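You operate a simulated robot arm through the tools that you are given. There is no shell and no other tool.

You run a simulated robot arm. Do the job below in one go: nothing can be reset, and whatever is moved stays where it is left.

TASK
Test the clamped can: green tray if good, red tray if bad.
Fine: the trays beside the tester; it tests at a safe 12 V; switch off before the clamp opens, and leave it open; the dial is set, leave it.

Only the result counts: the job must be done as asked and must still hold three seconds after the hand-in. Knocking over, shifting, dropping, spilling or breaking anything else fails it.

THE ROBOT
A 6-joint arm with a two-finger parallel gripper, fixed in place. Base frame: the origin is on the floor under the middle of its stand, x ahead of it, y to its left, z up; the work surface is at about z = 0.72. Readings come in m, degrees, newtons and seconds.
With the tool pointing down near the work surface it reaches from about 0.22 to 0.62 m from the base axis. Its first joint turns from -66.0 to 66.0 degrees. Payload 2.7 kg.
Tool frame: the origin (TCP) lies between the finger pads and is the grasp point; the fingertips stand 0.023 m ahead of it; z points along the fingers, y is the line along which they close. The gripper opens to 0.094 m. The fingers are 0.038 m wide and 0.01 m thick; the gripper's body (0.054 by 0.096 m) begins 0.039 m behind the TCP.
Orientation is that of the tool frame in the base frame, as a unit quaternion [w, x, y, z]. With the fingers straight down and closing along the base's y, the tool's x points along the base's -x, its y along +y and its z along -z.

THE INTERFACE
- The arm moves only by the tool arm_command. Its argument "motion" is a list of rows, each an object of numbers (a shift or turn left out is 0, a gripper value left out holds the last): "tx", "ty", "tz": the shift along the base's x, y, z in units of 100 mm (1.0 is 100 mm); "ax", "ay", "az": the turn, a rotation vector about the base's x, y, z in units of 45 degrees (1.0 is 45 degrees); "fingers": the opening, from 0 (shut) to 1 (fully open). In form: [{"tx": .., "ty": .., "tz": .., "ax": .., "ay": .., "az": .., "fingers": ..}, ...]. A call has 1 to 20 rows; each row is the pose to reach, as a shift and turn from the pose commanded when the call began. A call with a number of a shift or a turn outside -1 to 1 is refused whole. A row lasts 0.2 s, in which the tool goes at most 0.05 m and 8.6 degrees; a call with a longer step from one row to the next is refused whole, and so is a gripper value outside its range. A pose out of reach is approached as far as the arm can. The call stops where the force on the tool passes 90 N (or 10 N more than at its start, if that is more) or the arm is blocked; 0.2 s more then pass. Each finger travels about 0.045 m/s and halts on what it meets, pressing with about 27 N; the grip force reading is that of the motor and also rises with nothing between the fingers. The clock runs only during rows and for 0.2 s after the last one: add rows that repeat a pose to give the fingers time. It gives the time, the measured TCP pose, the force on the tool (base axes), the opening and the grip force at its end, in the units of the frame above (readings bear some noise), with the torque about the TCP (base axes, N m) and any sound that the robot's microphone picked up, and new pictures: "show" is both (left out), scene, wrist or none.
- Cameras (640 x 400 px; columns grow to the right, rows downward): "scene" is fixed at [0.0766, -0.4394, 1.419]; the picture's right is [0.79, -0.62, 0.00], its down [-0.32, -0.41, -0.85] and it looks along [0.53, 0.67, -0.52] (base axes); focal length 337 px, centre (320, 200). "wrist" rides on the gripper at [0.086, 0.016, -0.075] in the tool frame; the picture's right is [-0.18, 0.98, 0.00], its down [-0.58, -0.11, -0.81] and it looks along [-0.79, -0.15, 0.59] (tool axes); focal length 243 px, centre (320, 200). There is no depth. A picture from a camera that has moved, and an enlarged one, comes with that camera's place and axes in the base frame and with its lens. The place of the scene camera against the robot may be out by one fixed shift of up to 0.025 m in any direction.
- zoom(camera, box): a new picture of the part [left, top, right, bottom] of that camera's present view, enlarged. It takes no simulated time.
- sign_off(): hands the job in; it is judged then, once.

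Places have to be worked out from the pictures, the camera data and where the tool is seen. Open the gripper and draw the arm clear of the work before you hand the job in, unless the task says otherwise.

The tools are called after ">>>" by a JSON object that holds its "name" and its "arguments". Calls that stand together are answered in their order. arm_command: Moves the arm, as the interface text tells. Its arguments: {"type":"object","properties":{"motion":{"type":"array"},"show":{"type":"string","enum":["both","scene","wrist","none"]}},"required":["motion"]} The other tools are called the same way: zoom (camera, box) takes an enlarged picture of a part of a camera's view; sign_off () hands the job in.

At the start:

```text
time_s: 0.0
ee_pos: [0.4145, 0.0902, 1.2294]
tool_rot: [0.001, 0.0, 1.0, 0.0]
force: [0.4, 0.5, -0.7]
ft_torque: [-0.02, 0.0, 0.01]
gripper_width: 0.0941
finger_force: 0.1
```

scene: 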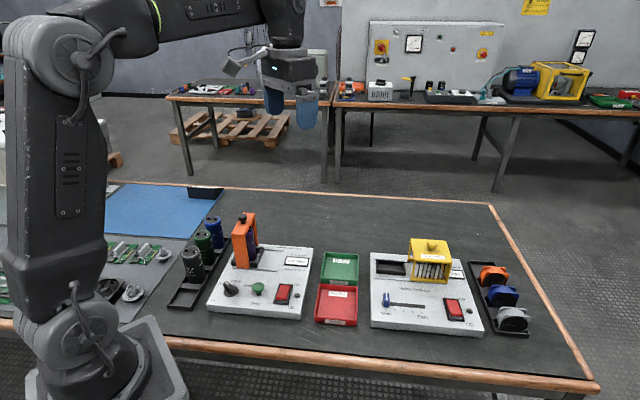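
wrist: 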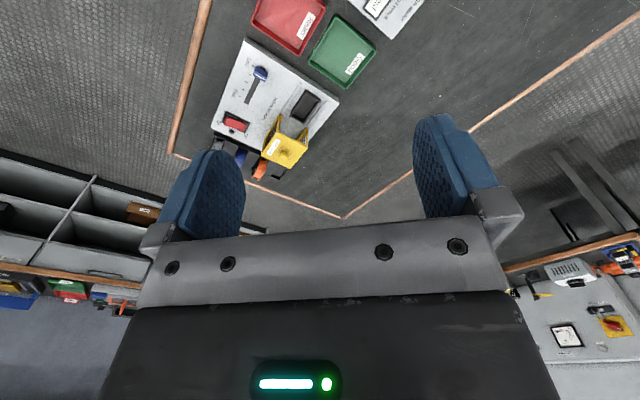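

I start by looking closely at the two testers, the trays and the racks in the scene picture before moving anything.

>>> {"name": "zoom", "arguments": {"camera": "scene", "box": [160, 190, 360, 330]}}

>>> {"name": "zoom", "arguments": {"camera": "scene", "box": [350, 220, 550, 345]}}

>>> {"name": "zoom", "arguments": {"camera": "wrist", "box": [200, 0, 440, 200]}}

```text
2.86 times, centred on (260, 260) of scene
camera zoom: at [0.0766, -0.4394, 1.419], right [0.79, -0.62, 0.0], down [-0.32, -0.41, -0.85], along [0.53, 0.67, -0.52], focal length 962 px, centre (491, 29)
```

zoom: 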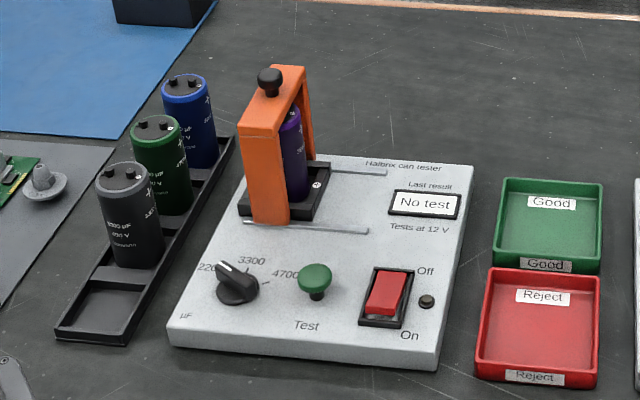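

```text
3.20 times, centred on (450, 282) of scene
camera zoom: at [0.0766, -0.4394, 1.419], right [0.79, -0.62, 0.0], down [-0.32, -0.41, -0.85], along [0.53, 0.67, -0.52], focal length 1078 px, centre (-96, -64)
```

zoom: 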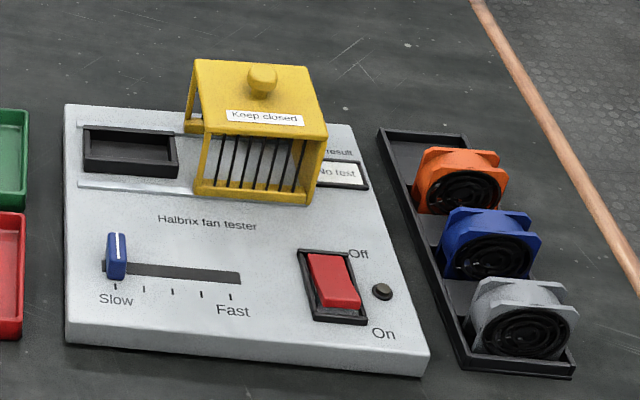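

```text
2.00 times, centred on (320, 100) of wrist
camera zoom: at [0.3277, 0.1059, 1.3038], right [0.18, 0.98, 0.0], down [0.58, -0.11, 0.81], along [0.79, -0.15, -0.59], focal length 485 px, centre (320, 400)
```

zoom: 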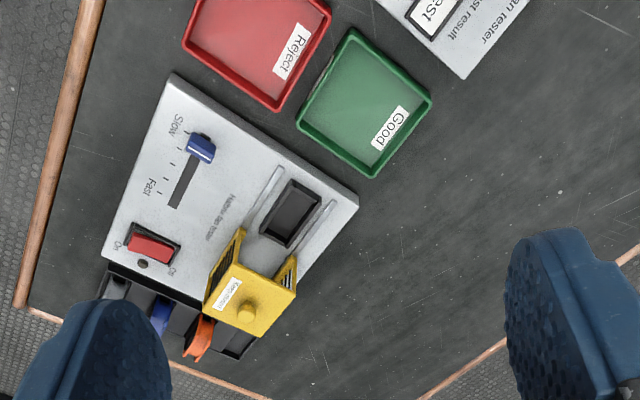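

The can tester sits turned about 45° on the bench, with the orange clamp over a purple can and its switch apparently off. I turn the tool 45° and draw it back a little, staying high, so that the wrist camera looks over the can tester.

>>> {"name": "arm_command", "arguments": {"motion": [{"tx": -0.14, "ty": -0.08, "tz": -0.1, "az": 0.14}, {"tx": -0.28, "ty": -0.17, "tz": -0.2, "az": 0.28}, {"tx": -0.42, "ty": -0.25, "tz": -0.3, "az": 0.43}, {"tx": -0.57, "ty": -0.34, "tz": -0.4, "az": 0.57}, {"tx": -0.71, "ty": -0.42, "tz": -0.5, "az": 0.71}, {"tx": -0.85, "ty": -0.51, "tz": -0.6, "az": 0.86}, {"tx": -1.0, "ty": -0.6, "tz": -0.7, "az": 1.0}, {"tx": -1.0, "ty": -0.6, "tz": -0.7, "az": 1.0}], "show": "both"}}

```text
time_s: 1.8
ee_pos: [0.3145, 0.0293, 1.1582]
tool_rot: [0.0, -0.384, 0.923, 0.0]
force: [-0.7, -0.9, 0.8]
ft_torque: [-0.01, 0.02, -0.01]
gripper_width: 0.094
finger_force: 0.2
camera wrist: at [0.2418, -0.0199, 1.233], right [-0.57, 0.82, 0.0], down [0.49, 0.33, 0.81], along [0.67, 0.46, -0.59], focal length 243 px, centre (320, 200)
```

scene: 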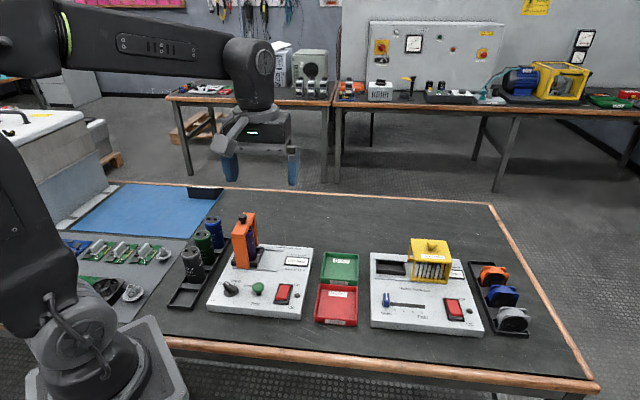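
wrist: 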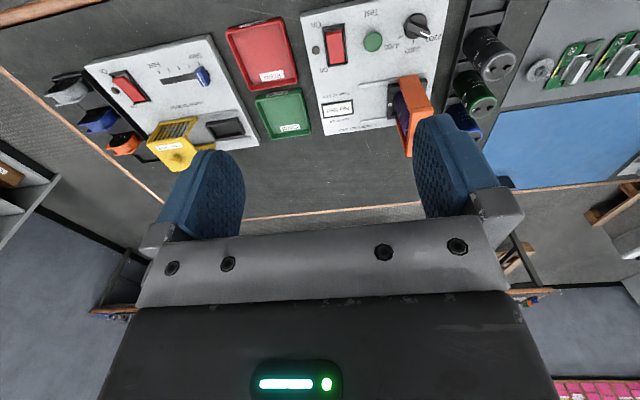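

The wrist view now shows the can tester, both trays and the racks. I enlarge it to read off positions.

>>> {"name": "zoom", "arguments": {"camera": "wrist", "box": [290, 0, 530, 150]}}

>>> {"name": "zoom", "arguments": {"camera": "wrist", "box": [380, 60, 500, 160]}}

>>> {"name": "zoom", "arguments": {"camera": "wrist", "box": [200, 10, 360, 150]}}

```text
2.67 times, centred on (410, 75) of wrist
camera zoom: at [0.2418, -0.0199, 1.233], right [-0.57, 0.82, 0.0], down [0.49, 0.33, 0.81], along [0.67, 0.46, -0.59], focal length 647 px, centre (80, 533)
```

zoom: 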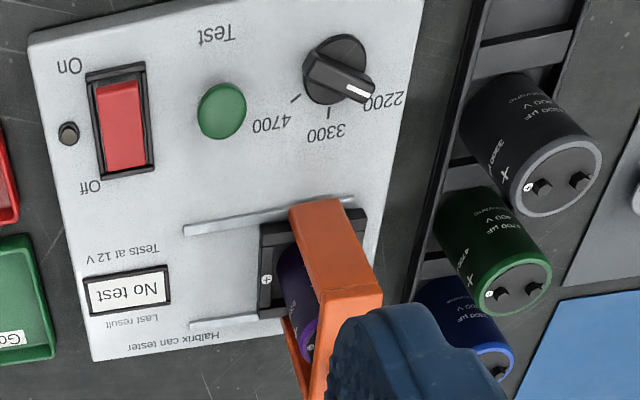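

```text
4.00 times, centred on (440, 110) of wrist
camera zoom: at [0.2418, -0.0199, 1.233], right [-0.57, 0.82, 0.0], down [0.49, 0.33, 0.81], along [0.67, 0.46, -0.59], focal length 970 px, centre (-160, 560)
```

zoom: 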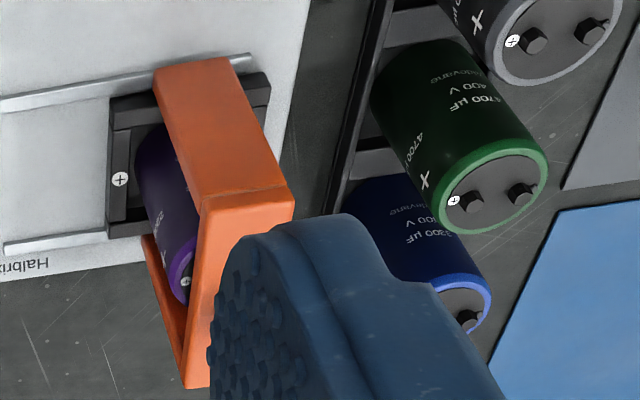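

```text
2.86 times, centred on (280, 80) of wrist
camera zoom: at [0.2418, -0.0199, 1.233], right [-0.57, 0.82, 0.0], down [0.49, 0.33, 0.81], along [0.67, 0.46, -0.59], focal length 693 px, centre (434, 543)
```

zoom: 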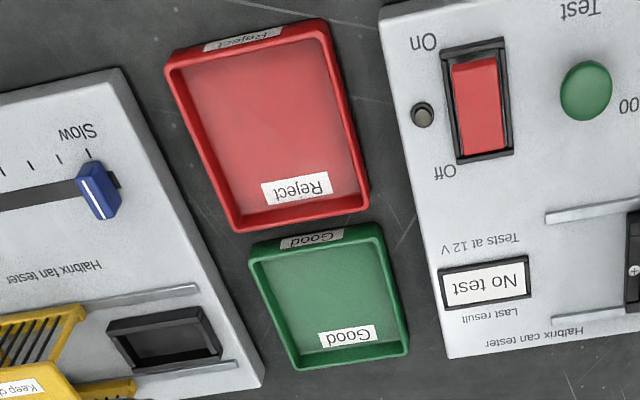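

The tester's geometry is visible: the rocker is in "Off", the display reads "No test", and the clamp sits at the left end of its two rails. I swing the wrist camera round for a second viewpoint, so I can triangulate the heights of the knob, button and rocker.

>>> {"name": "arm_command", "arguments": {"motion": [{"tx": 0.04, "ty": -0.14, "az": 0.14}, {"tx": 0.08, "ty": -0.28, "az": 0.28}, {"tx": 0.12, "ty": -0.42, "az": 0.43}, {"tx": 0.16, "ty": -0.57, "az": 0.57}, {"tx": 0.2, "ty": -0.71, "az": 0.71}, {"tx": 0.24, "ty": -0.85, "az": 0.86}, {"tx": 0.25, "ty": -1.0, "az": 1.0}, {"tx": 0.25, "ty": -1.0, "az": 1.0}], "show": "wrist"}}

```text
time_s: 3.6
ee_pos: [0.3402, -0.0708, 1.1598]
tool_rot: [-0.001, 0.708, -0.706, -0.001]
force: [-0.5, 0.1, 0.1]
ft_torque: [0.0, 0.0, -0.02]
gripper_width: 0.0939
finger_force: 0.0
camera wrist: at [0.3242, -0.1573, 1.2332], right [-0.98, 0.18, 0.0], down [0.11, 0.58, 0.81], along [0.15, 0.79, -0.59], focal length 243 px, centre (320, 200)
```

wrist: 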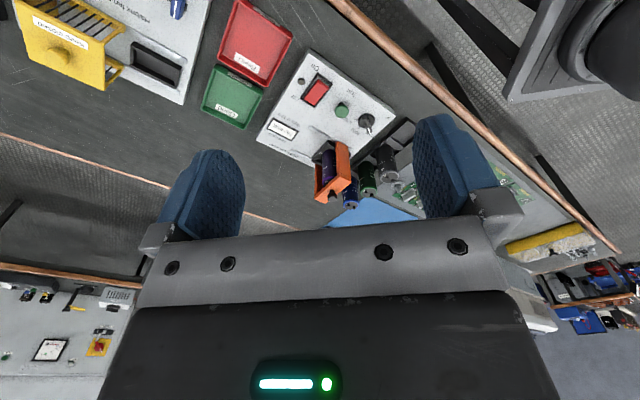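

Good second viewpoint with everything between the fingers. I enlarge the tester and trays here.

>>> {"name": "zoom", "arguments": {"camera": "wrist", "box": [240, 40, 420, 215]}}

>>> {"name": "zoom", "arguments": {"camera": "wrist", "box": [290, 120, 390, 210]}}

>>> {"name": "zoom", "arguments": {"camera": "wrist", "box": [190, 0, 350, 140]}}

```text
2.29 times, centred on (330, 128) of wrist
camera zoom: at [0.3242, -0.1573, 1.2332], right [-0.98, 0.18, 0.0], down [0.11, 0.58, 0.81], along [0.15, 0.79, -0.59], focal length 555 px, centre (297, 366)
```

zoom: 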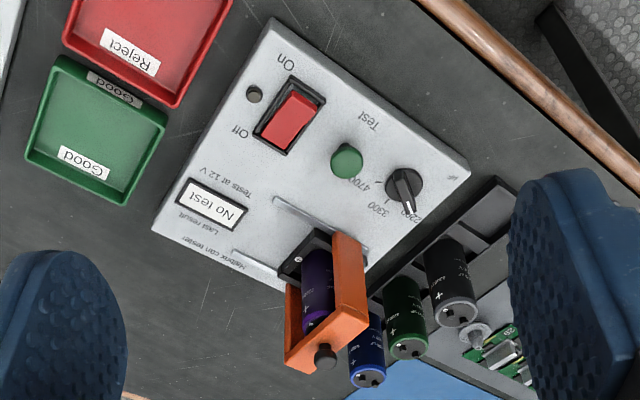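

```text
4.44 times, centred on (340, 165) of wrist
camera zoom: at [0.3242, -0.1573, 1.2332], right [-0.98, 0.18, 0.0], down [0.11, 0.58, 0.81], along [0.15, 0.79, -0.59], focal length 1078 px, centre (231, 356)
```

zoom: 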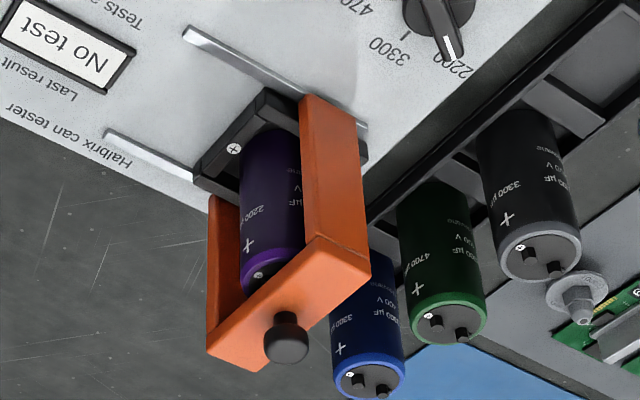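

```text
2.86 times, centred on (270, 70) of wrist
camera zoom: at [0.3242, -0.1573, 1.2332], right [-0.98, 0.18, 0.0], down [0.11, 0.58, 0.81], along [0.15, 0.79, -0.59], focal length 693 px, centre (463, 571)
```

zoom: 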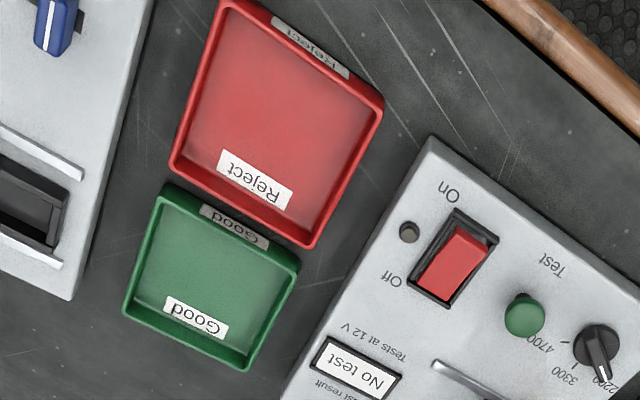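

Triangulating the two views gives: rocker centre at about (0.381, 0.109, 0.763), test button about (0.334, 0.154, 0.772), clamp knob about (0.375, 0.282, 0.903). The green tray centre is about (0.573, 0.105) and the red about (0.478, 0.010), with the tester turned 45°. I shut the fingers, turn back to 45° and come down towards the rocker.

>>> {"name": "arm_command", "arguments": {"motion": [{"tx": 0.04, "ty": 0.14, "tz": -0.14, "az": -0.14, "fingers": 0}, {"tx": 0.08, "ty": 0.28, "tz": -0.28, "az": -0.28, "fingers": 0}, {"tx": 0.12, "ty": 0.42, "tz": -0.42, "az": -0.43, "fingers": 0}, {"tx": 0.16, "ty": 0.57, "tz": -0.57, "az": -0.57, "fingers": 0}, {"tx": 0.2, "ty": 0.71, "tz": -0.71, "az": -0.71, "fingers": 0}, {"tx": 0.24, "ty": 0.85, "tz": -0.85, "az": -0.86, "fingers": 0}, {"tx": 0.25, "ty": 1.0, "tz": -1.0, "az": -1.0, "fingers": 0}, {"tx": 0.25, "ty": 1.0, "tz": -1.0, "az": -1.0, "fingers": 0}], "show": "none"}}

>>> {"name": "arm_command", "arguments": {"motion": [{"tx": 0.0, "ty": 0.16, "tz": -0.25, "ax": -0.0884, "ay": 0.0884}, {"tx": 0.0, "ty": 0.32, "tz": -0.5, "ax": -0.1768, "ay": 0.1768}, {"tx": 0.0, "ty": 0.48, "tz": -0.75, "ax": -0.2652, "ay": 0.2652}, {"tx": 0.0, "ty": 0.64, "tz": -1.0, "ax": -0.3536, "ay": 0.3536}, {"tx": 0.0, "ty": 0.64, "tz": -1.0, "ax": -0.3536, "ay": 0.3536}], "show": "both"}}

```text
time_s: 5.4
ee_pos: [0.3636, 0.0318, 1.0584]
tool_rot: [0.001, -0.382, 0.924, 0.0]
force: [-0.3, -0.3, 0.2]
ft_torque: [0.0, 0.01, 0.01]
gripper_width: 0.0001
finger_force: 26.7
```

```text
time_s: 6.6
ee_pos: [0.3626, 0.0938, 0.9579]
tool_rot: [-0.18, -0.376, 0.906, -0.075]
force: [0.3, 0.0, 0.0]
ft_torque: [0.01, 0.01, 0.0]
gripper_width: 0.0001
finger_force: 27.1
camera wrist: at [0.3154, 0.0692, 1.0604], right [-0.57, 0.82, -0.07], down [0.68, 0.52, 0.52], along [0.46, 0.25, -0.85], focal length 243 px, centre (320, 200)
```

scene: 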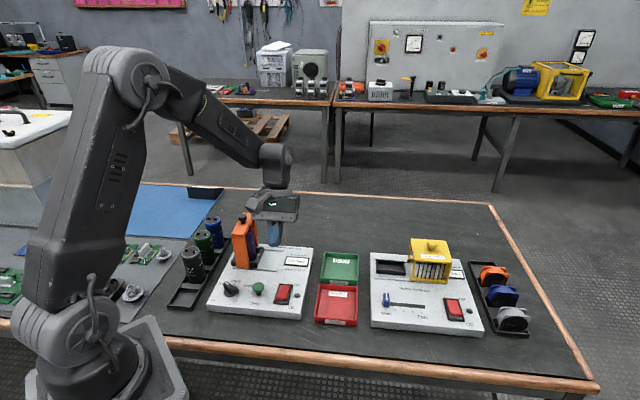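
wrist: 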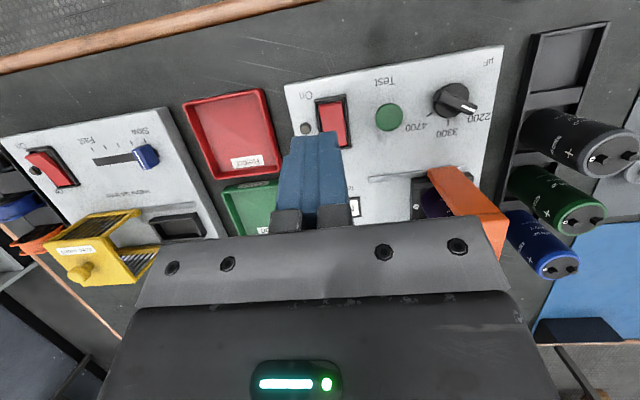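

The tool hangs about 0.15 m above the rocker with its lean as wanted. I zoom in on the rocker and fingertips.

>>> {"name": "zoom", "arguments": {"camera": "wrist", "box": [270, 70, 430, 210]}}

>>> {"name": "zoom", "arguments": {"camera": "scene", "box": [220, 180, 320, 320]}}

```text
2.86 times, centred on (350, 140) of wrist
camera zoom: at [0.3154, 0.0692, 1.0604], right [-0.57, 0.82, -0.07], down [0.68, 0.52, 0.52], along [0.46, 0.25, -0.85], focal length 693 px, centre (234, 371)
```

zoom: 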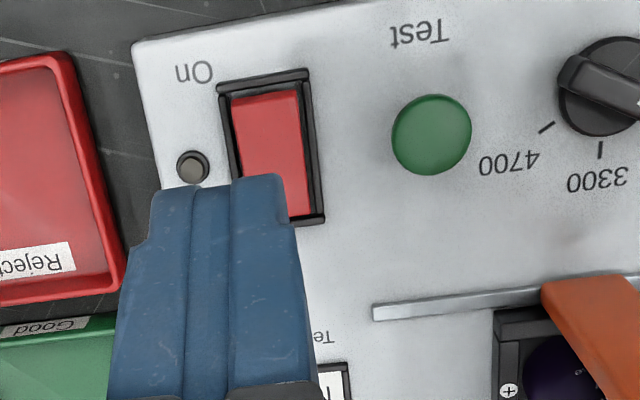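

```text
2.86 times, centred on (270, 250) of scene
camera zoom: at [0.0766, -0.4394, 1.419], right [0.79, -0.62, 0.0], down [-0.32, -0.41, -0.85], along [0.53, 0.67, -0.52], focal length 962 px, centre (463, 57)
```

zoom: 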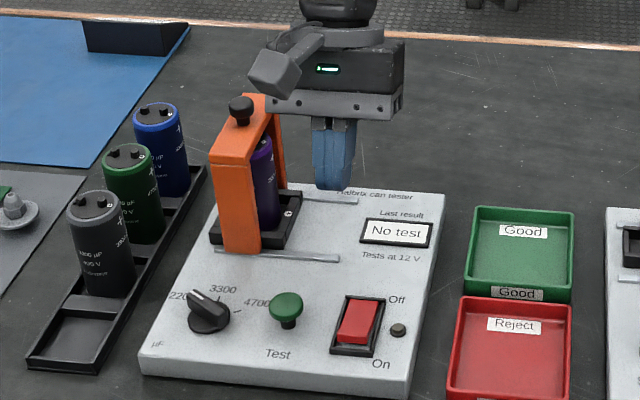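

I look closer at the rocker to see which end stands proud.

>>> {"name": "zoom", "arguments": {"camera": "scene", "box": [264, 270, 314, 310]}}

>>> {"name": "zoom", "arguments": {"camera": "wrist", "box": [310, 85, 370, 155]}}

```text
10.00 times, centred on (289, 290) of scene
camera zoom: at [0.0766, -0.4394, 1.419], right [0.79, -0.62, 0.0], down [-0.32, -0.41, -0.85], along [0.53, 0.67, -0.52], focal length 3368 px, centre (630, -700)
```

zoom: 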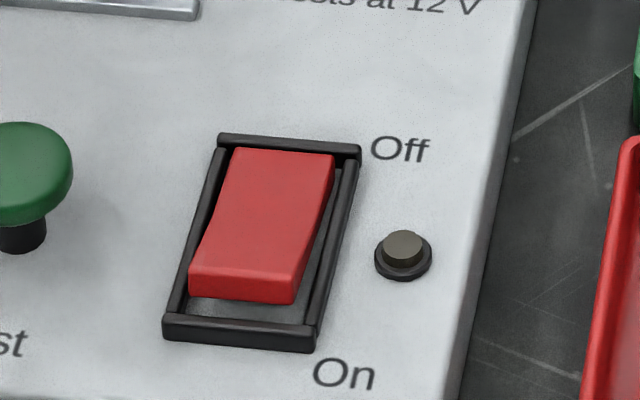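

```text
5.71 times, centred on (340, 120) of wrist
camera zoom: at [0.3154, 0.0692, 1.0604], right [-0.57, 0.82, -0.07], down [0.68, 0.52, 0.52], along [0.46, 0.25, -0.85], focal length 1386 px, centre (206, 657)
```

zoom: 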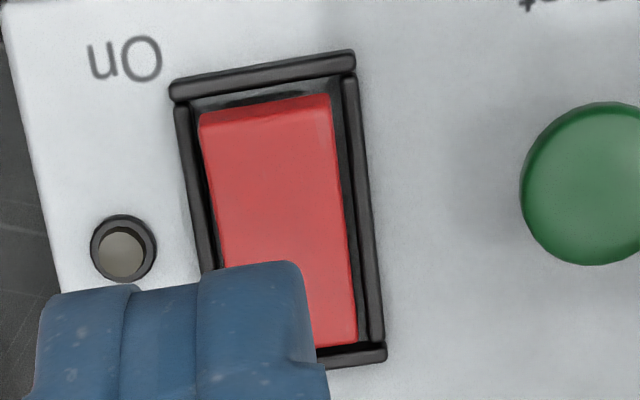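

The near "On" end stands proud and "Off" is pressed in, and the lamp is dark, so the tester is off. I lower the closed tips to just above the "On" end.

>>> {"name": "arm_command", "arguments": {"motion": [{"tx": 0.01, "tz": -0.3}, {"tx": 0.02, "tz": -0.6}, {"tx": 0.02, "tz": -0.9}, {"tx": 0.02, "tz": -1.0}, {"tx": 0.02, "tz": -1.0}], "show": "none"}}

>>> {"name": "arm_command", "arguments": {"motion": [{"tz": -0.15}, {"tz": -0.3}, {"tz": -0.4}, {"tz": -0.4}], "show": "both"}}

```text
time_s: 7.8
ee_pos: [0.3659, 0.0948, 0.8581]
tool_rot: [-0.18, -0.375, 0.906, -0.074]
force: [-0.2, -0.5, -0.5]
ft_torque: [-0.04, 0.01, 0.0]
gripper_width: 0.0
finger_force: 27.1
```

```text
time_s: 8.8
ee_pos: [0.3674, 0.0955, 0.8186]
tool_rot: [-0.18, -0.374, 0.907, -0.074]
force: [-0.4, -0.2, 0.6]
ft_torque: [0.04, -0.03, 0.0]
gripper_width: 0.0
finger_force: 27.6
camera wrist: at [0.3192, 0.0694, 0.9212], right [-0.57, 0.82, -0.07], down [0.67, 0.52, 0.52], along [0.46, 0.25, -0.85], focal length 243 px, centre (320, 200)
```

scene: 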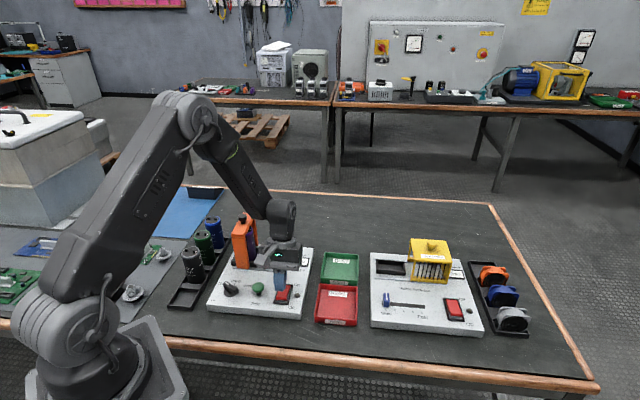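
wrist: 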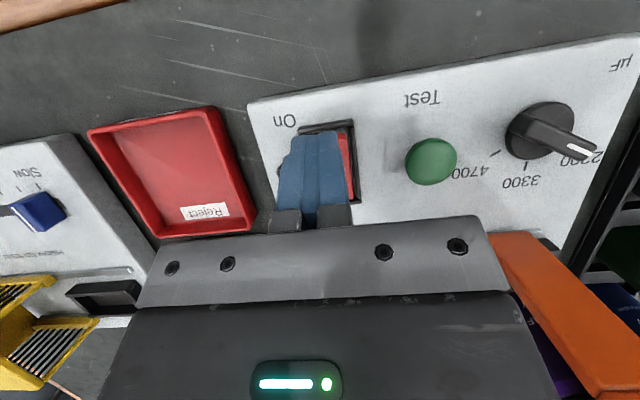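

>>> {"name": "zoom", "arguments": {"camera": "wrist", "box": [260, 100, 380, 210]}}

>>> {"name": "zoom", "arguments": {"camera": "scene", "box": [245, 240, 325, 320]}}

```text
3.64 times, centred on (320, 155) of wrist
camera zoom: at [0.3192, 0.0694, 0.9212], right [-0.57, 0.82, -0.07], down [0.67, 0.52, 0.52], along [0.46, 0.25, -0.85], focal length 882 px, centre (320, 364)
```

zoom: 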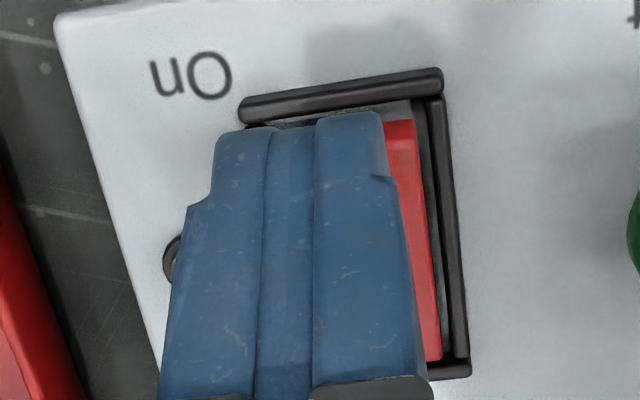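

```text
5.00 times, centred on (285, 280) of scene
camera zoom: at [0.0766, -0.4394, 1.419], right [0.79, -0.62, 0.0], down [-0.32, -0.41, -0.85], along [0.53, 0.67, -0.52], focal length 1684 px, centre (495, -200)
```

zoom: 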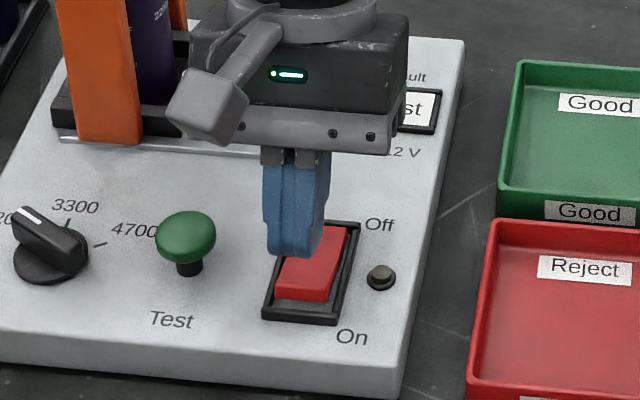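

The tips are centred across the rocker but a bit close to its pivot, so I shift about 8 mm towards the "On" end. Then I come down in small steps, watching the force.

>>> {"name": "arm_command", "arguments": {"motion": [{"tx": -0.057, "ty": -0.057, "tz": 0.0}, {"tx": -0.057, "ty": -0.057, "tz": -0.08}, {"tx": -0.057, "ty": -0.057, "tz": -0.14}, {"tx": -0.057, "ty": -0.057, "tz": -0.18}, {"tx": -0.057, "ty": -0.057, "tz": -0.2}, {"tx": -0.057, "ty": -0.057, "tz": -0.22}, {"tx": -0.057, "ty": -0.057, "tz": -0.24}, {"tx": -0.057, "ty": -0.057, "tz": -0.24}], "show": "both"}}

```text
time_s: 10.6
ee_pos: [0.3596, 0.0886, 0.7951]
tool_rot: [-0.179, -0.375, 0.906, -0.074]
force: [-0.6, 0.3, 0.8]
ft_torque: [0.01, -0.03, 0.02]
gripper_width: 0.0
finger_force: 27.3
camera wrist: at [0.3125, 0.0635, 0.8977], right [-0.57, 0.82, -0.07], down [0.67, 0.52, 0.52], along [0.46, 0.25, -0.85], focal length 243 px, centre (320, 200)
```

scene: 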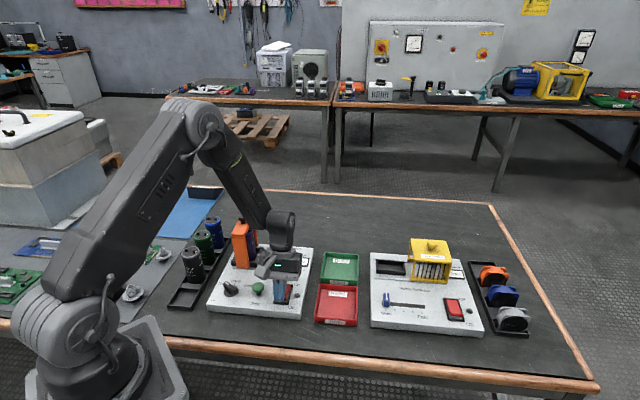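
wrist: 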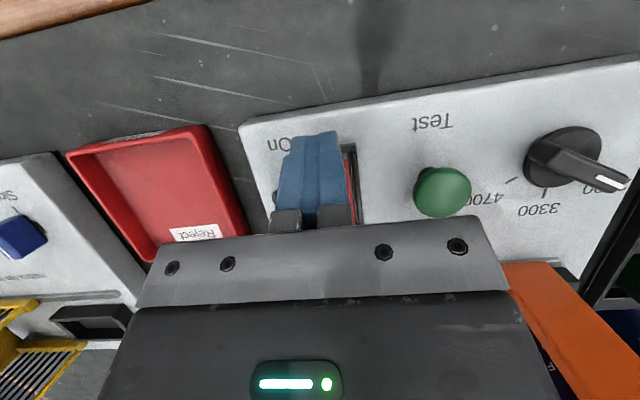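

No contact force yet at z = 0.795. I zoom to check the gap.

>>> {"name": "zoom", "arguments": {"camera": "scene", "box": [260, 255, 320, 315]}}

>>> {"name": "zoom", "arguments": {"camera": "wrist", "box": [260, 110, 380, 210]}}

```text
6.67 times, centred on (290, 285) of scene
camera zoom: at [0.0766, -0.4394, 1.419], right [0.79, -0.62, 0.0], down [-0.32, -0.41, -0.85], along [0.53, 0.67, -0.52], focal length 2245 px, centre (520, -367)
```

zoom: 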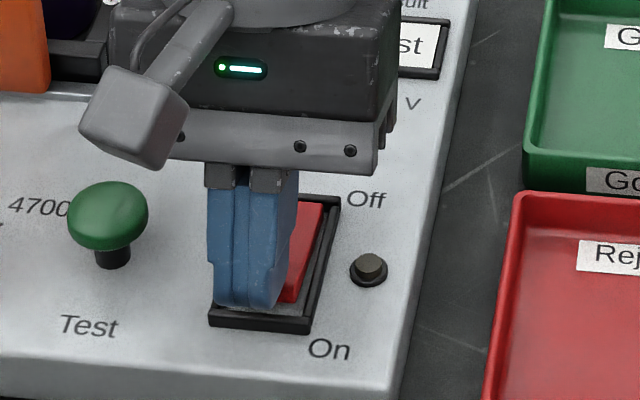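

```text
4.00 times, centred on (320, 160) of wrist
camera zoom: at [0.3125, 0.0635, 0.8977], right [-0.57, 0.82, -0.07], down [0.67, 0.52, 0.52], along [0.46, 0.25, -0.85], focal length 970 px, centre (320, 360)
```

zoom: 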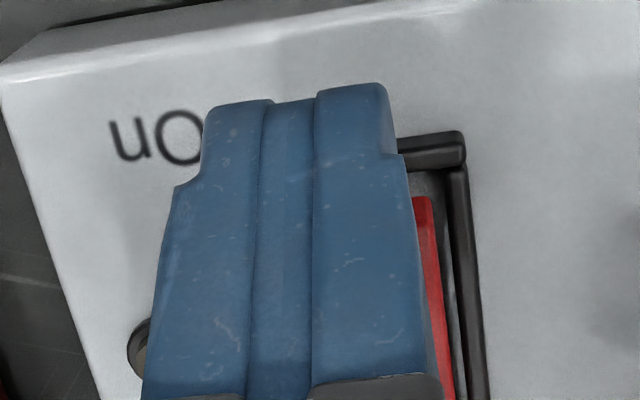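

The tips are within 1–4 mm of the rocker's centreline and just above the proud "On" end. I shift 2 mm to the tester's right and keep descending in 2 mm steps.

>>> {"name": "arm_command", "arguments": {"motion": [{"tx": 0.014, "ty": -0.014, "tz": -0.02}, {"tx": 0.014, "ty": -0.014, "tz": -0.04}, {"tx": 0.014, "ty": -0.014, "tz": -0.06}, {"tx": 0.014, "ty": -0.014, "tz": -0.08}], "show": "none"}}

```text
time_s: 11.6
ee_pos: [0.3611, 0.0863, 0.7867]
tool_rot: [-0.18, -0.375, 0.907, -0.074]
force: [-0.6, 0.5, 1.1]
ft_torque: [0.04, 0.01, 0.01]
gripper_width: 0.0001
finger_force: 27.1
heard: click
```

I heard a click with little force. I look to see whether the rocker has gone over and the lamp is lit.

>>> {"name": "zoom", "arguments": {"camera": "scene", "box": [260, 255, 320, 315]}}

>>> {"name": "zoom", "arguments": {"camera": "wrist", "box": [260, 110, 380, 210]}}

```text
6.67 times, centred on (290, 285) of scene
camera zoom: at [0.0765, -0.4394, 1.419], right [0.79, -0.62, 0.0], down [-0.32, -0.41, -0.85], along [0.53, 0.67, -0.52], focal length 2245 px, centre (520, -367)
```

zoom: 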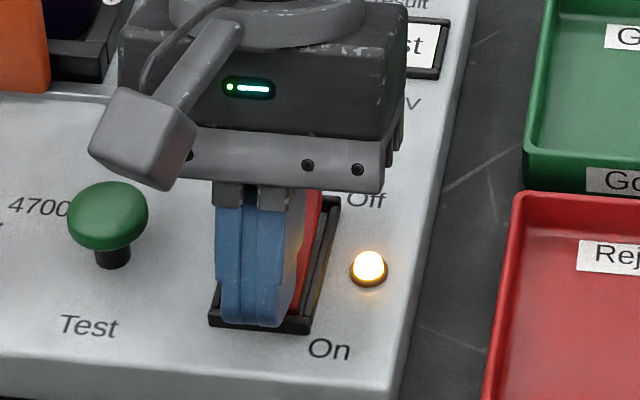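

```text
4.00 times, centred on (320, 160) of wrist
camera zoom: at [0.3139, 0.0616, 0.8892], right [-0.57, 0.82, -0.07], down [0.67, 0.52, 0.52], along [0.46, 0.25, -0.85], focal length 970 px, centre (320, 360)
```

zoom: 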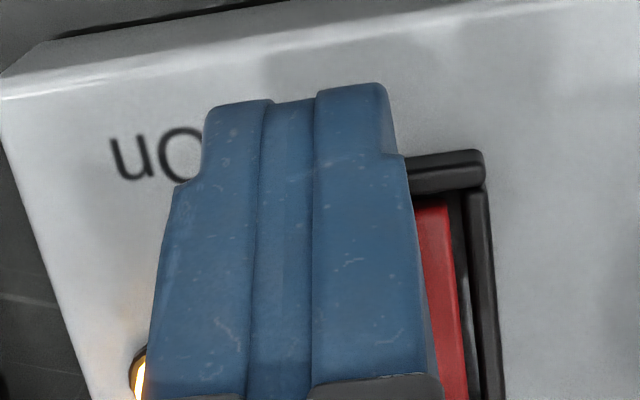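

The lamp is lit: the tester is on. I lift clear and move over the green test button.

>>> {"name": "arm_command", "arguments": {"motion": [{"tz": 0.2}, {"tz": 0.5}, {"tx": -0.1, "ty": 0.2, "tz": 0.5}, {"tx": -0.2, "ty": 0.4, "tz": 0.5}, {"tx": -0.32, "ty": 0.63, "tz": 0.5}, {"tx": -0.32, "ty": 0.63, "tz": 0.4}, {"tx": -0.32, "ty": 0.63, "tz": 0.3}, {"tx": -0.32, "ty": 0.63, "tz": 0.3}], "show": "both"}}

```text
time_s: 13.4
ee_pos: [0.331, 0.1498, 0.818]
tool_rot: [-0.179, -0.375, 0.906, -0.075]
force: [-0.7, -0.8, -0.4]
ft_torque: [0.01, -0.03, 0.0]
gripper_width: 0.0002
finger_force: 27.2
camera wrist: at [0.2831, 0.1242, 0.9195], right [-0.57, 0.82, -0.07], down [0.67, 0.52, 0.52], along [0.46, 0.25, -0.85], focal length 243 px, centre (320, 200)
```

scene: 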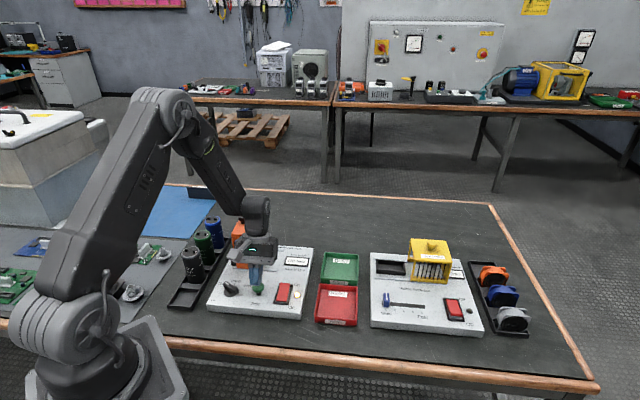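
wrist: 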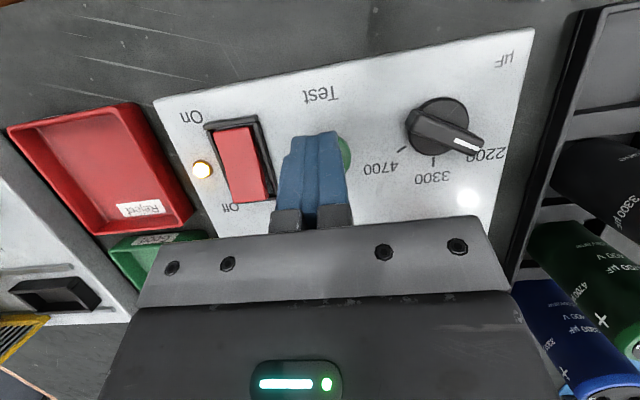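

>>> {"name": "zoom", "arguments": {"camera": "wrist", "box": [200, 100, 380, 220]}}

>>> {"name": "zoom", "arguments": {"camera": "scene", "box": [225, 240, 325, 320]}}

```text
3.33 times, centred on (290, 160) of wrist
camera zoom: at [0.2831, 0.1242, 0.9195], right [-0.57, 0.82, -0.07], down [0.67, 0.52, 0.52], along [0.46, 0.25, -0.85], focal length 809 px, centre (420, 333)
```

zoom: 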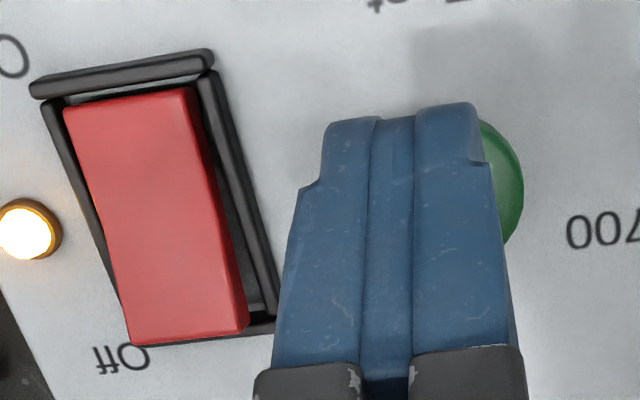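

```text
5.00 times, centred on (275, 280) of scene
camera zoom: at [0.0766, -0.4394, 1.419], right [0.79, -0.62, 0.0], down [-0.32, -0.41, -0.85], along [0.53, 0.67, -0.52], focal length 1684 px, centre (545, -200)
```

zoom: 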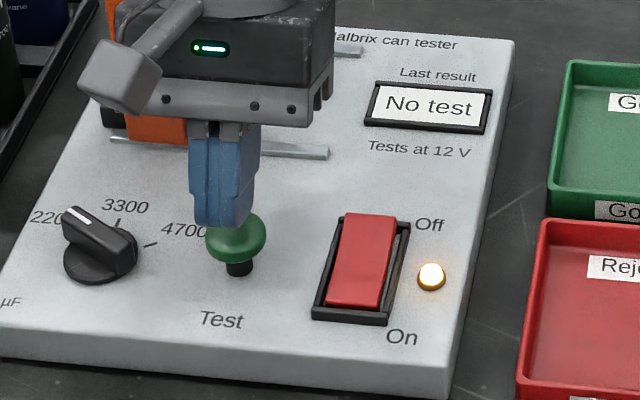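

The tips are over the button to within a few millimetres. I press down in 2 mm steps and listen for it.

>>> {"name": "arm_command", "arguments": {"motion": [{"ty": -0.025, "tz": -0.04}, {"ty": -0.025, "tz": -0.08}, {"ty": -0.025, "tz": -0.12}, {"ty": -0.025, "tz": -0.15}, {"ty": -0.025, "tz": -0.17}], "show": "none"}}

```text
time_s: 14.6
ee_pos: [0.3308, 0.1464, 0.8018]
tool_rot: [-0.18, -0.375, 0.907, -0.074]
force: [0.6, 1.5, 1.3]
ft_torque: [0.02, 0.0, 0.01]
gripper_width: 0.0001
finger_force: 27.0
```

A slight force, so the tips are about touching. I go on in small steps.

>>> {"name": "arm_command", "arguments": {"motion": [{"tz": -0.02}, {"tz": -0.04}, {"tz": -0.05}, {"tz": -0.05}], "show": "scene"}}

```text
time_s: 15.6
ee_pos: [0.3304, 0.1468, 0.7952]
tool_rot: [-0.179, -0.375, 0.906, -0.074]
force: [0.1, -1.6, 3.2]
ft_torque: [-0.05, -0.04, -0.03]
gripper_width: 0.0
finger_force: 26.7
heard: click
```

scene: 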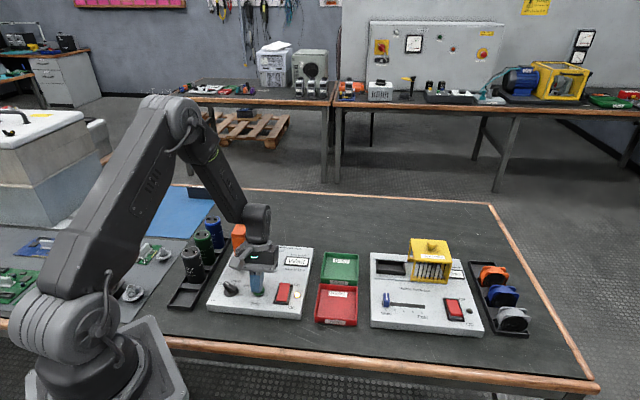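

The button clicked. I check what the display shows now.

>>> {"name": "zoom", "arguments": {"camera": "scene", "box": [250, 245, 330, 305]}}

```text
6.67 times, centred on (290, 275) of scene
camera zoom: at [0.0765, -0.4395, 1.419], right [0.79, -0.62, 0.0], down [-0.32, -0.41, -0.85], along [0.53, 0.67, -0.52], focal length 2245 px, centre (520, -300)
```

zoom: 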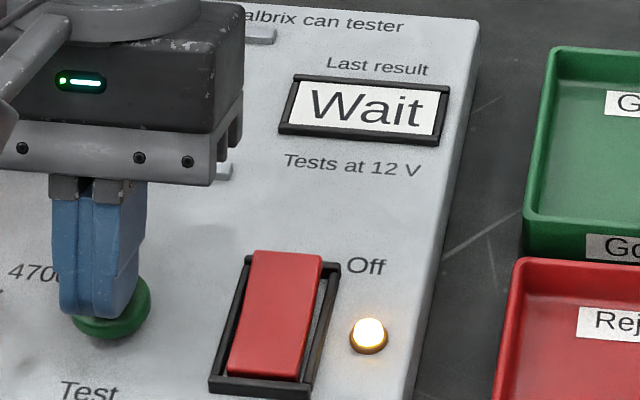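

The display says "Wait", so the test is running. I lift off the button and let time pass.

>>> {"name": "arm_command", "arguments": {"motion": [{"tz": 0.15}, {"tz": 0.4}, {"tz": 0.5}, {"tz": 0.5}, {"tz": 0.5}, {"tz": 0.5}, {"tz": 0.5}, {"tz": 0.5}, {"tz": 0.5}, {"tz": 0.5}], "show": "scene"}}

>>> {"name": "zoom", "arguments": {"camera": "scene", "box": [250, 245, 330, 305]}}

```text
time_s: 17.8
ee_pos: [0.3301, 0.1477, 0.8449]
tool_rot: [-0.179, -0.375, 0.906, -0.075]
force: [0.3, 0.5, 0.3]
ft_torque: [0.02, -0.03, 0.01]
gripper_width: 0.0001
finger_force: 27.0
```

scene: 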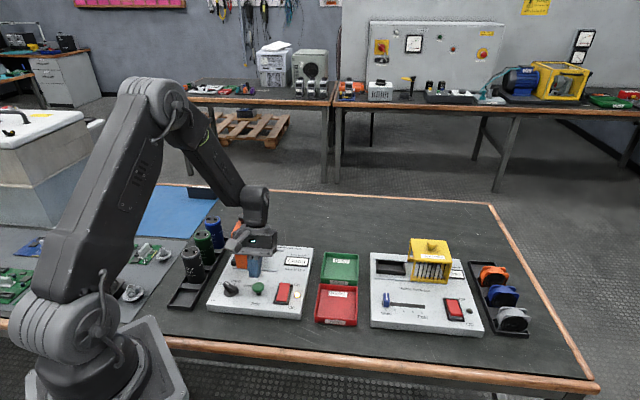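

```text
6.67 times, centred on (290, 275) of scene
camera zoom: at [0.0766, -0.4394, 1.419], right [0.79, -0.62, 0.0], down [-0.32, -0.41, -0.85], along [0.53, 0.67, -0.52], focal length 2245 px, centre (520, -300)
```

zoom: 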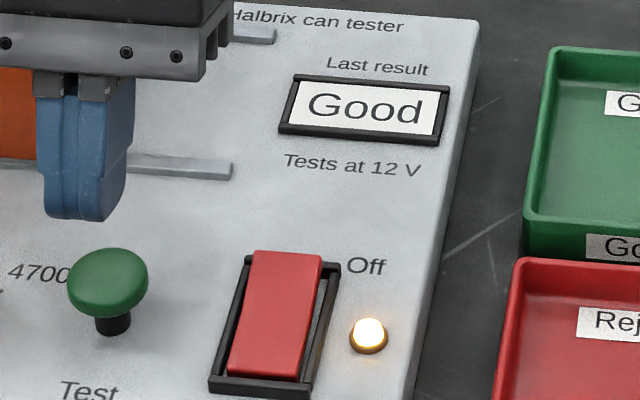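

The display reads "Good", so the can belongs in the green tray. Now I must switch off before opening the clamp, so I move over the proud "Off" end of the rocker.

>>> {"name": "arm_command", "arguments": {"motion": [{"tx": 0.2, "ty": -0.11}, {"tx": 0.4, "ty": -0.22}, {"tx": 0.578, "ty": -0.33}, {"tx": 0.578, "ty": -0.33, "tz": -0.15}, {"tx": 0.578, "ty": -0.33, "tz": -0.25}, {"tx": 0.578, "ty": -0.33, "tz": -0.25}], "show": "both"}}

>>> {"name": "zoom", "arguments": {"camera": "scene", "box": [250, 245, 330, 305]}}

>>> {"name": "zoom", "arguments": {"camera": "wrist", "box": [240, 90, 400, 210]}}

```text
time_s: 19.2
ee_pos: [0.3864, 0.1133, 0.8203]
tool_rot: [-0.18, -0.376, 0.906, -0.074]
force: [-0.8, 0.7, 0.8]
ft_torque: [0.01, 0.01, 0.0]
gripper_width: 0.0
finger_force: 27.0
camera wrist: at [0.3391, 0.0898, 0.9222], right [-0.57, 0.82, -0.07], down [0.67, 0.52, 0.52], along [0.46, 0.25, -0.85], focal length 243 px, centre (320, 200)
```

scene: 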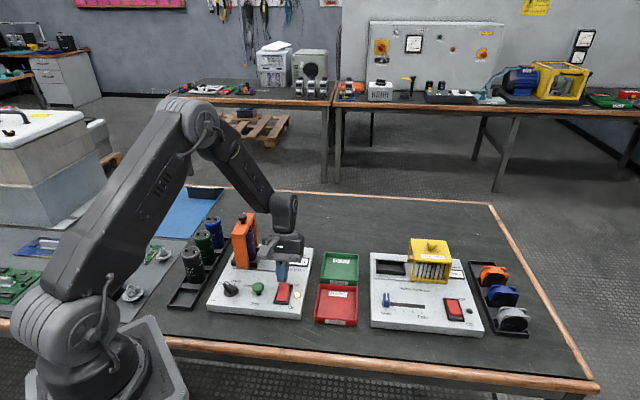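
wrist: 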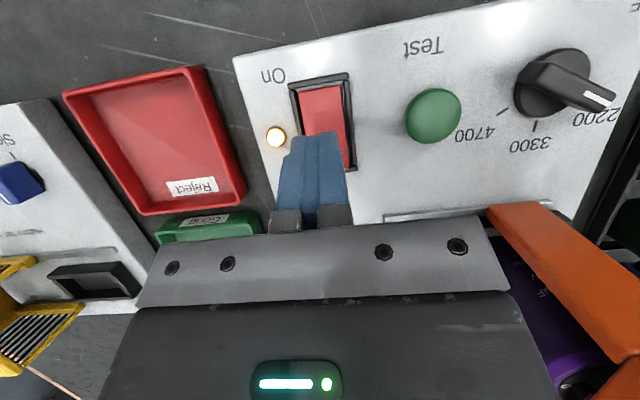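

```text
6.67 times, centred on (290, 275) of scene
camera zoom: at [0.0766, -0.4394, 1.419], right [0.79, -0.62, 0.0], down [-0.32, -0.41, -0.85], along [0.53, 0.67, -0.52], focal length 2245 px, centre (520, -300)
```

zoom: 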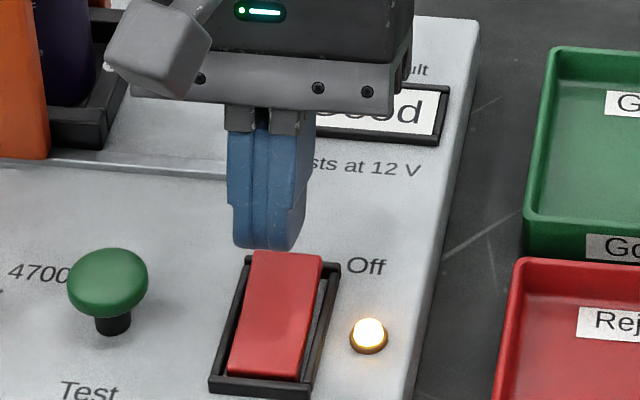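

```text
3.33 times, centred on (320, 150) of wrist
camera zoom: at [0.3391, 0.0898, 0.9222], right [-0.57, 0.82, -0.07], down [0.67, 0.52, 0.52], along [0.46, 0.25, -0.85], focal length 809 px, centre (320, 367)
```

zoom: 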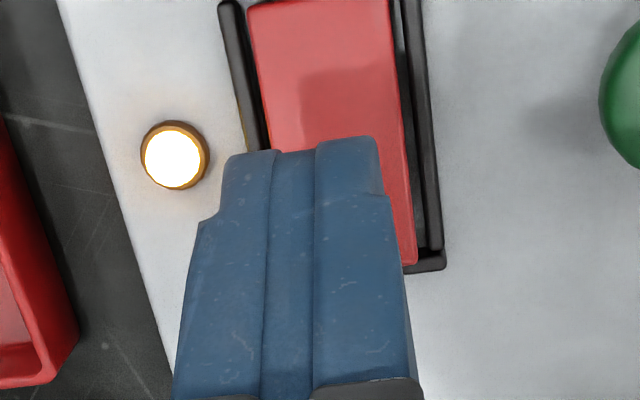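

The tips line up with the "Off" end, about 8 mm in from its edge. I press down in small steps until it clicks.

>>> {"name": "arm_command", "arguments": {"motion": [{"tz": -0.06}, {"tz": -0.12}, {"tz": -0.17}, {"tz": -0.2}, {"tz": -0.23}, {"tz": -0.26}, {"tz": -0.29}, {"tz": -0.32}], "show": "none"}}

>>> {"name": "zoom", "arguments": {"camera": "scene", "box": [250, 245, 330, 305]}}

```text
time_s: 21.0
ee_pos: [0.3877, 0.1141, 0.7874]
tool_rot: [-0.18, -0.376, 0.906, -0.074]
force: [-0.3, 2.8, 5.0]
ft_torque: [0.07, -0.01, 0.01]
gripper_width: 0.0
finger_force: 27.1
heard: click
```

```text
6.67 times, centred on (290, 275) of scene
camera zoom: at [0.0765, -0.4394, 1.419], right [0.79, -0.62, 0.0], down [-0.32, -0.41, -0.85], along [0.53, 0.67, -0.52], focal length 2245 px, centre (520, -300)
```

zoom: 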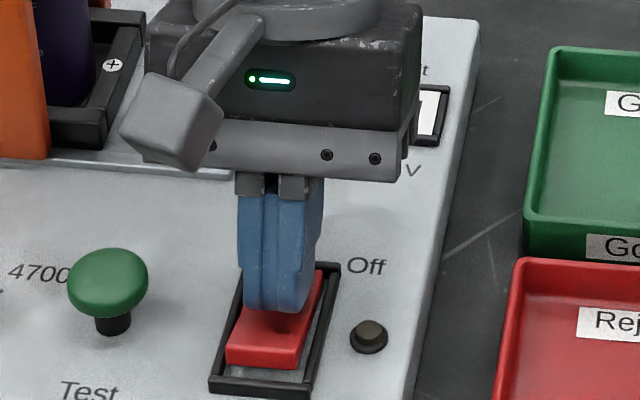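

A click, the lamp is out and the "On" end stands proud again: the tester is off. I lift straight up, then straighten the tool.

>>> {"name": "arm_command", "arguments": {"motion": [{"tz": 0.2}, {"tz": 0.5}, {"tz": 0.8}, {"tz": 1.0}, {"tz": 1.0}], "show": "none"}}

>>> {"name": "arm_command", "arguments": {"motion": [{"tz": 0.25, "ax": 0.0884, "ay": -0.0884}, {"tz": 0.5, "ax": 0.1768, "ay": -0.1768}, {"tz": 0.75, "ax": 0.2652, "ay": -0.2652}, {"tz": 1.0, "ax": 0.3536, "ay": -0.3536, "fingers": 0.55}, {"tz": 1.0, "ax": 0.3536, "ay": -0.3536, "fingers": 0.55}, {"tz": 1.0, "ax": 0.3536, "ay": -0.3536, "fingers": 0.55}, {"tz": 1.0, "ax": 0.3536, "ay": -0.3536, "fingers": 0.55}], "show": "both"}}

```text
time_s: 22.2
ee_pos: [0.389, 0.1136, 0.8876]
tool_rot: [-0.181, -0.375, 0.906, -0.075]
force: [0.1, -0.8, -0.1]
ft_torque: [-0.02, 0.0, 0.03]
gripper_width: 0.0
finger_force: 27.5
```

```text
time_s: 23.8
ee_pos: [0.3861, 0.1146, 0.986]
tool_rot: [0.002, -0.383, 0.924, 0.0]
force: [-0.8, -0.1, -0.2]
ft_torque: [0.02, 0.02, -0.05]
gripper_width: 0.0516
finger_force: 0.0
camera wrist: at [0.3145, 0.0639, 1.0622], right [-0.56, 0.83, 0.0], down [0.49, 0.33, 0.81], along [0.67, 0.46, -0.59], focal length 243 px, centre (320, 200)
```

scene: 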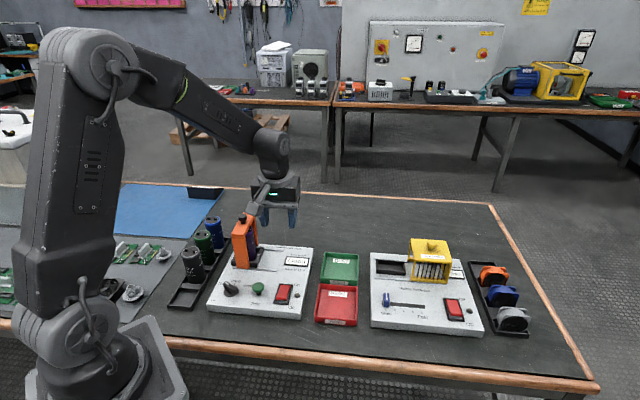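
wrist: 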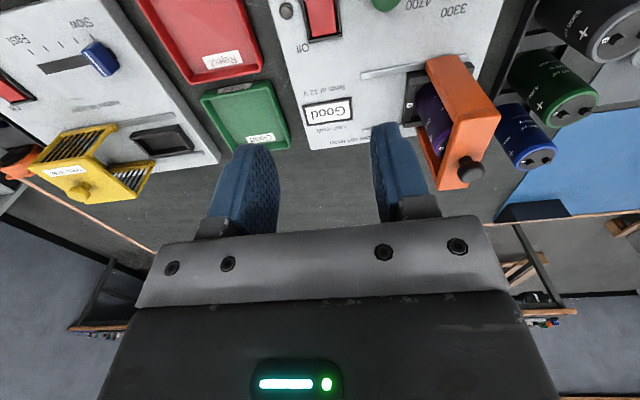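

The display still shows "Good" and the knob is visible in the wrist view. I zoom on the clamp for its exact place and shape.

>>> {"name": "zoom", "arguments": {"camera": "wrist", "box": [390, 40, 510, 200]}}

>>> {"name": "zoom", "arguments": {"camera": "scene", "box": [215, 205, 315, 285]}}

```text
2.50 times, centred on (450, 120) of wrist
camera zoom: at [0.3145, 0.0639, 1.0622], right [-0.56, 0.83, 0.0], down [0.49, 0.33, 0.81], along [0.67, 0.46, -0.59], focal length 606 px, centre (-5, 400)
```

zoom: 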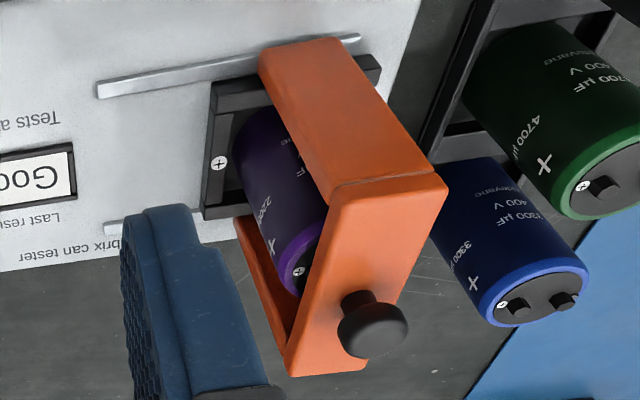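

```text
5.00 times, centred on (265, 245) of scene
camera zoom: at [0.0766, -0.4394, 1.419], right [0.79, -0.62, 0.0], down [-0.32, -0.41, -0.85], along [0.53, 0.67, -0.52], focal length 1684 px, centre (595, -25)
```

zoom: 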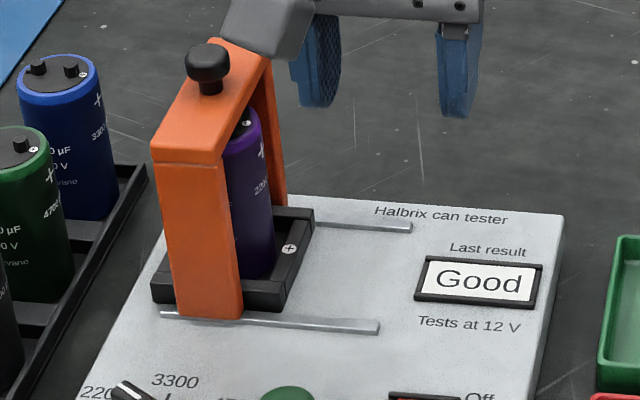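

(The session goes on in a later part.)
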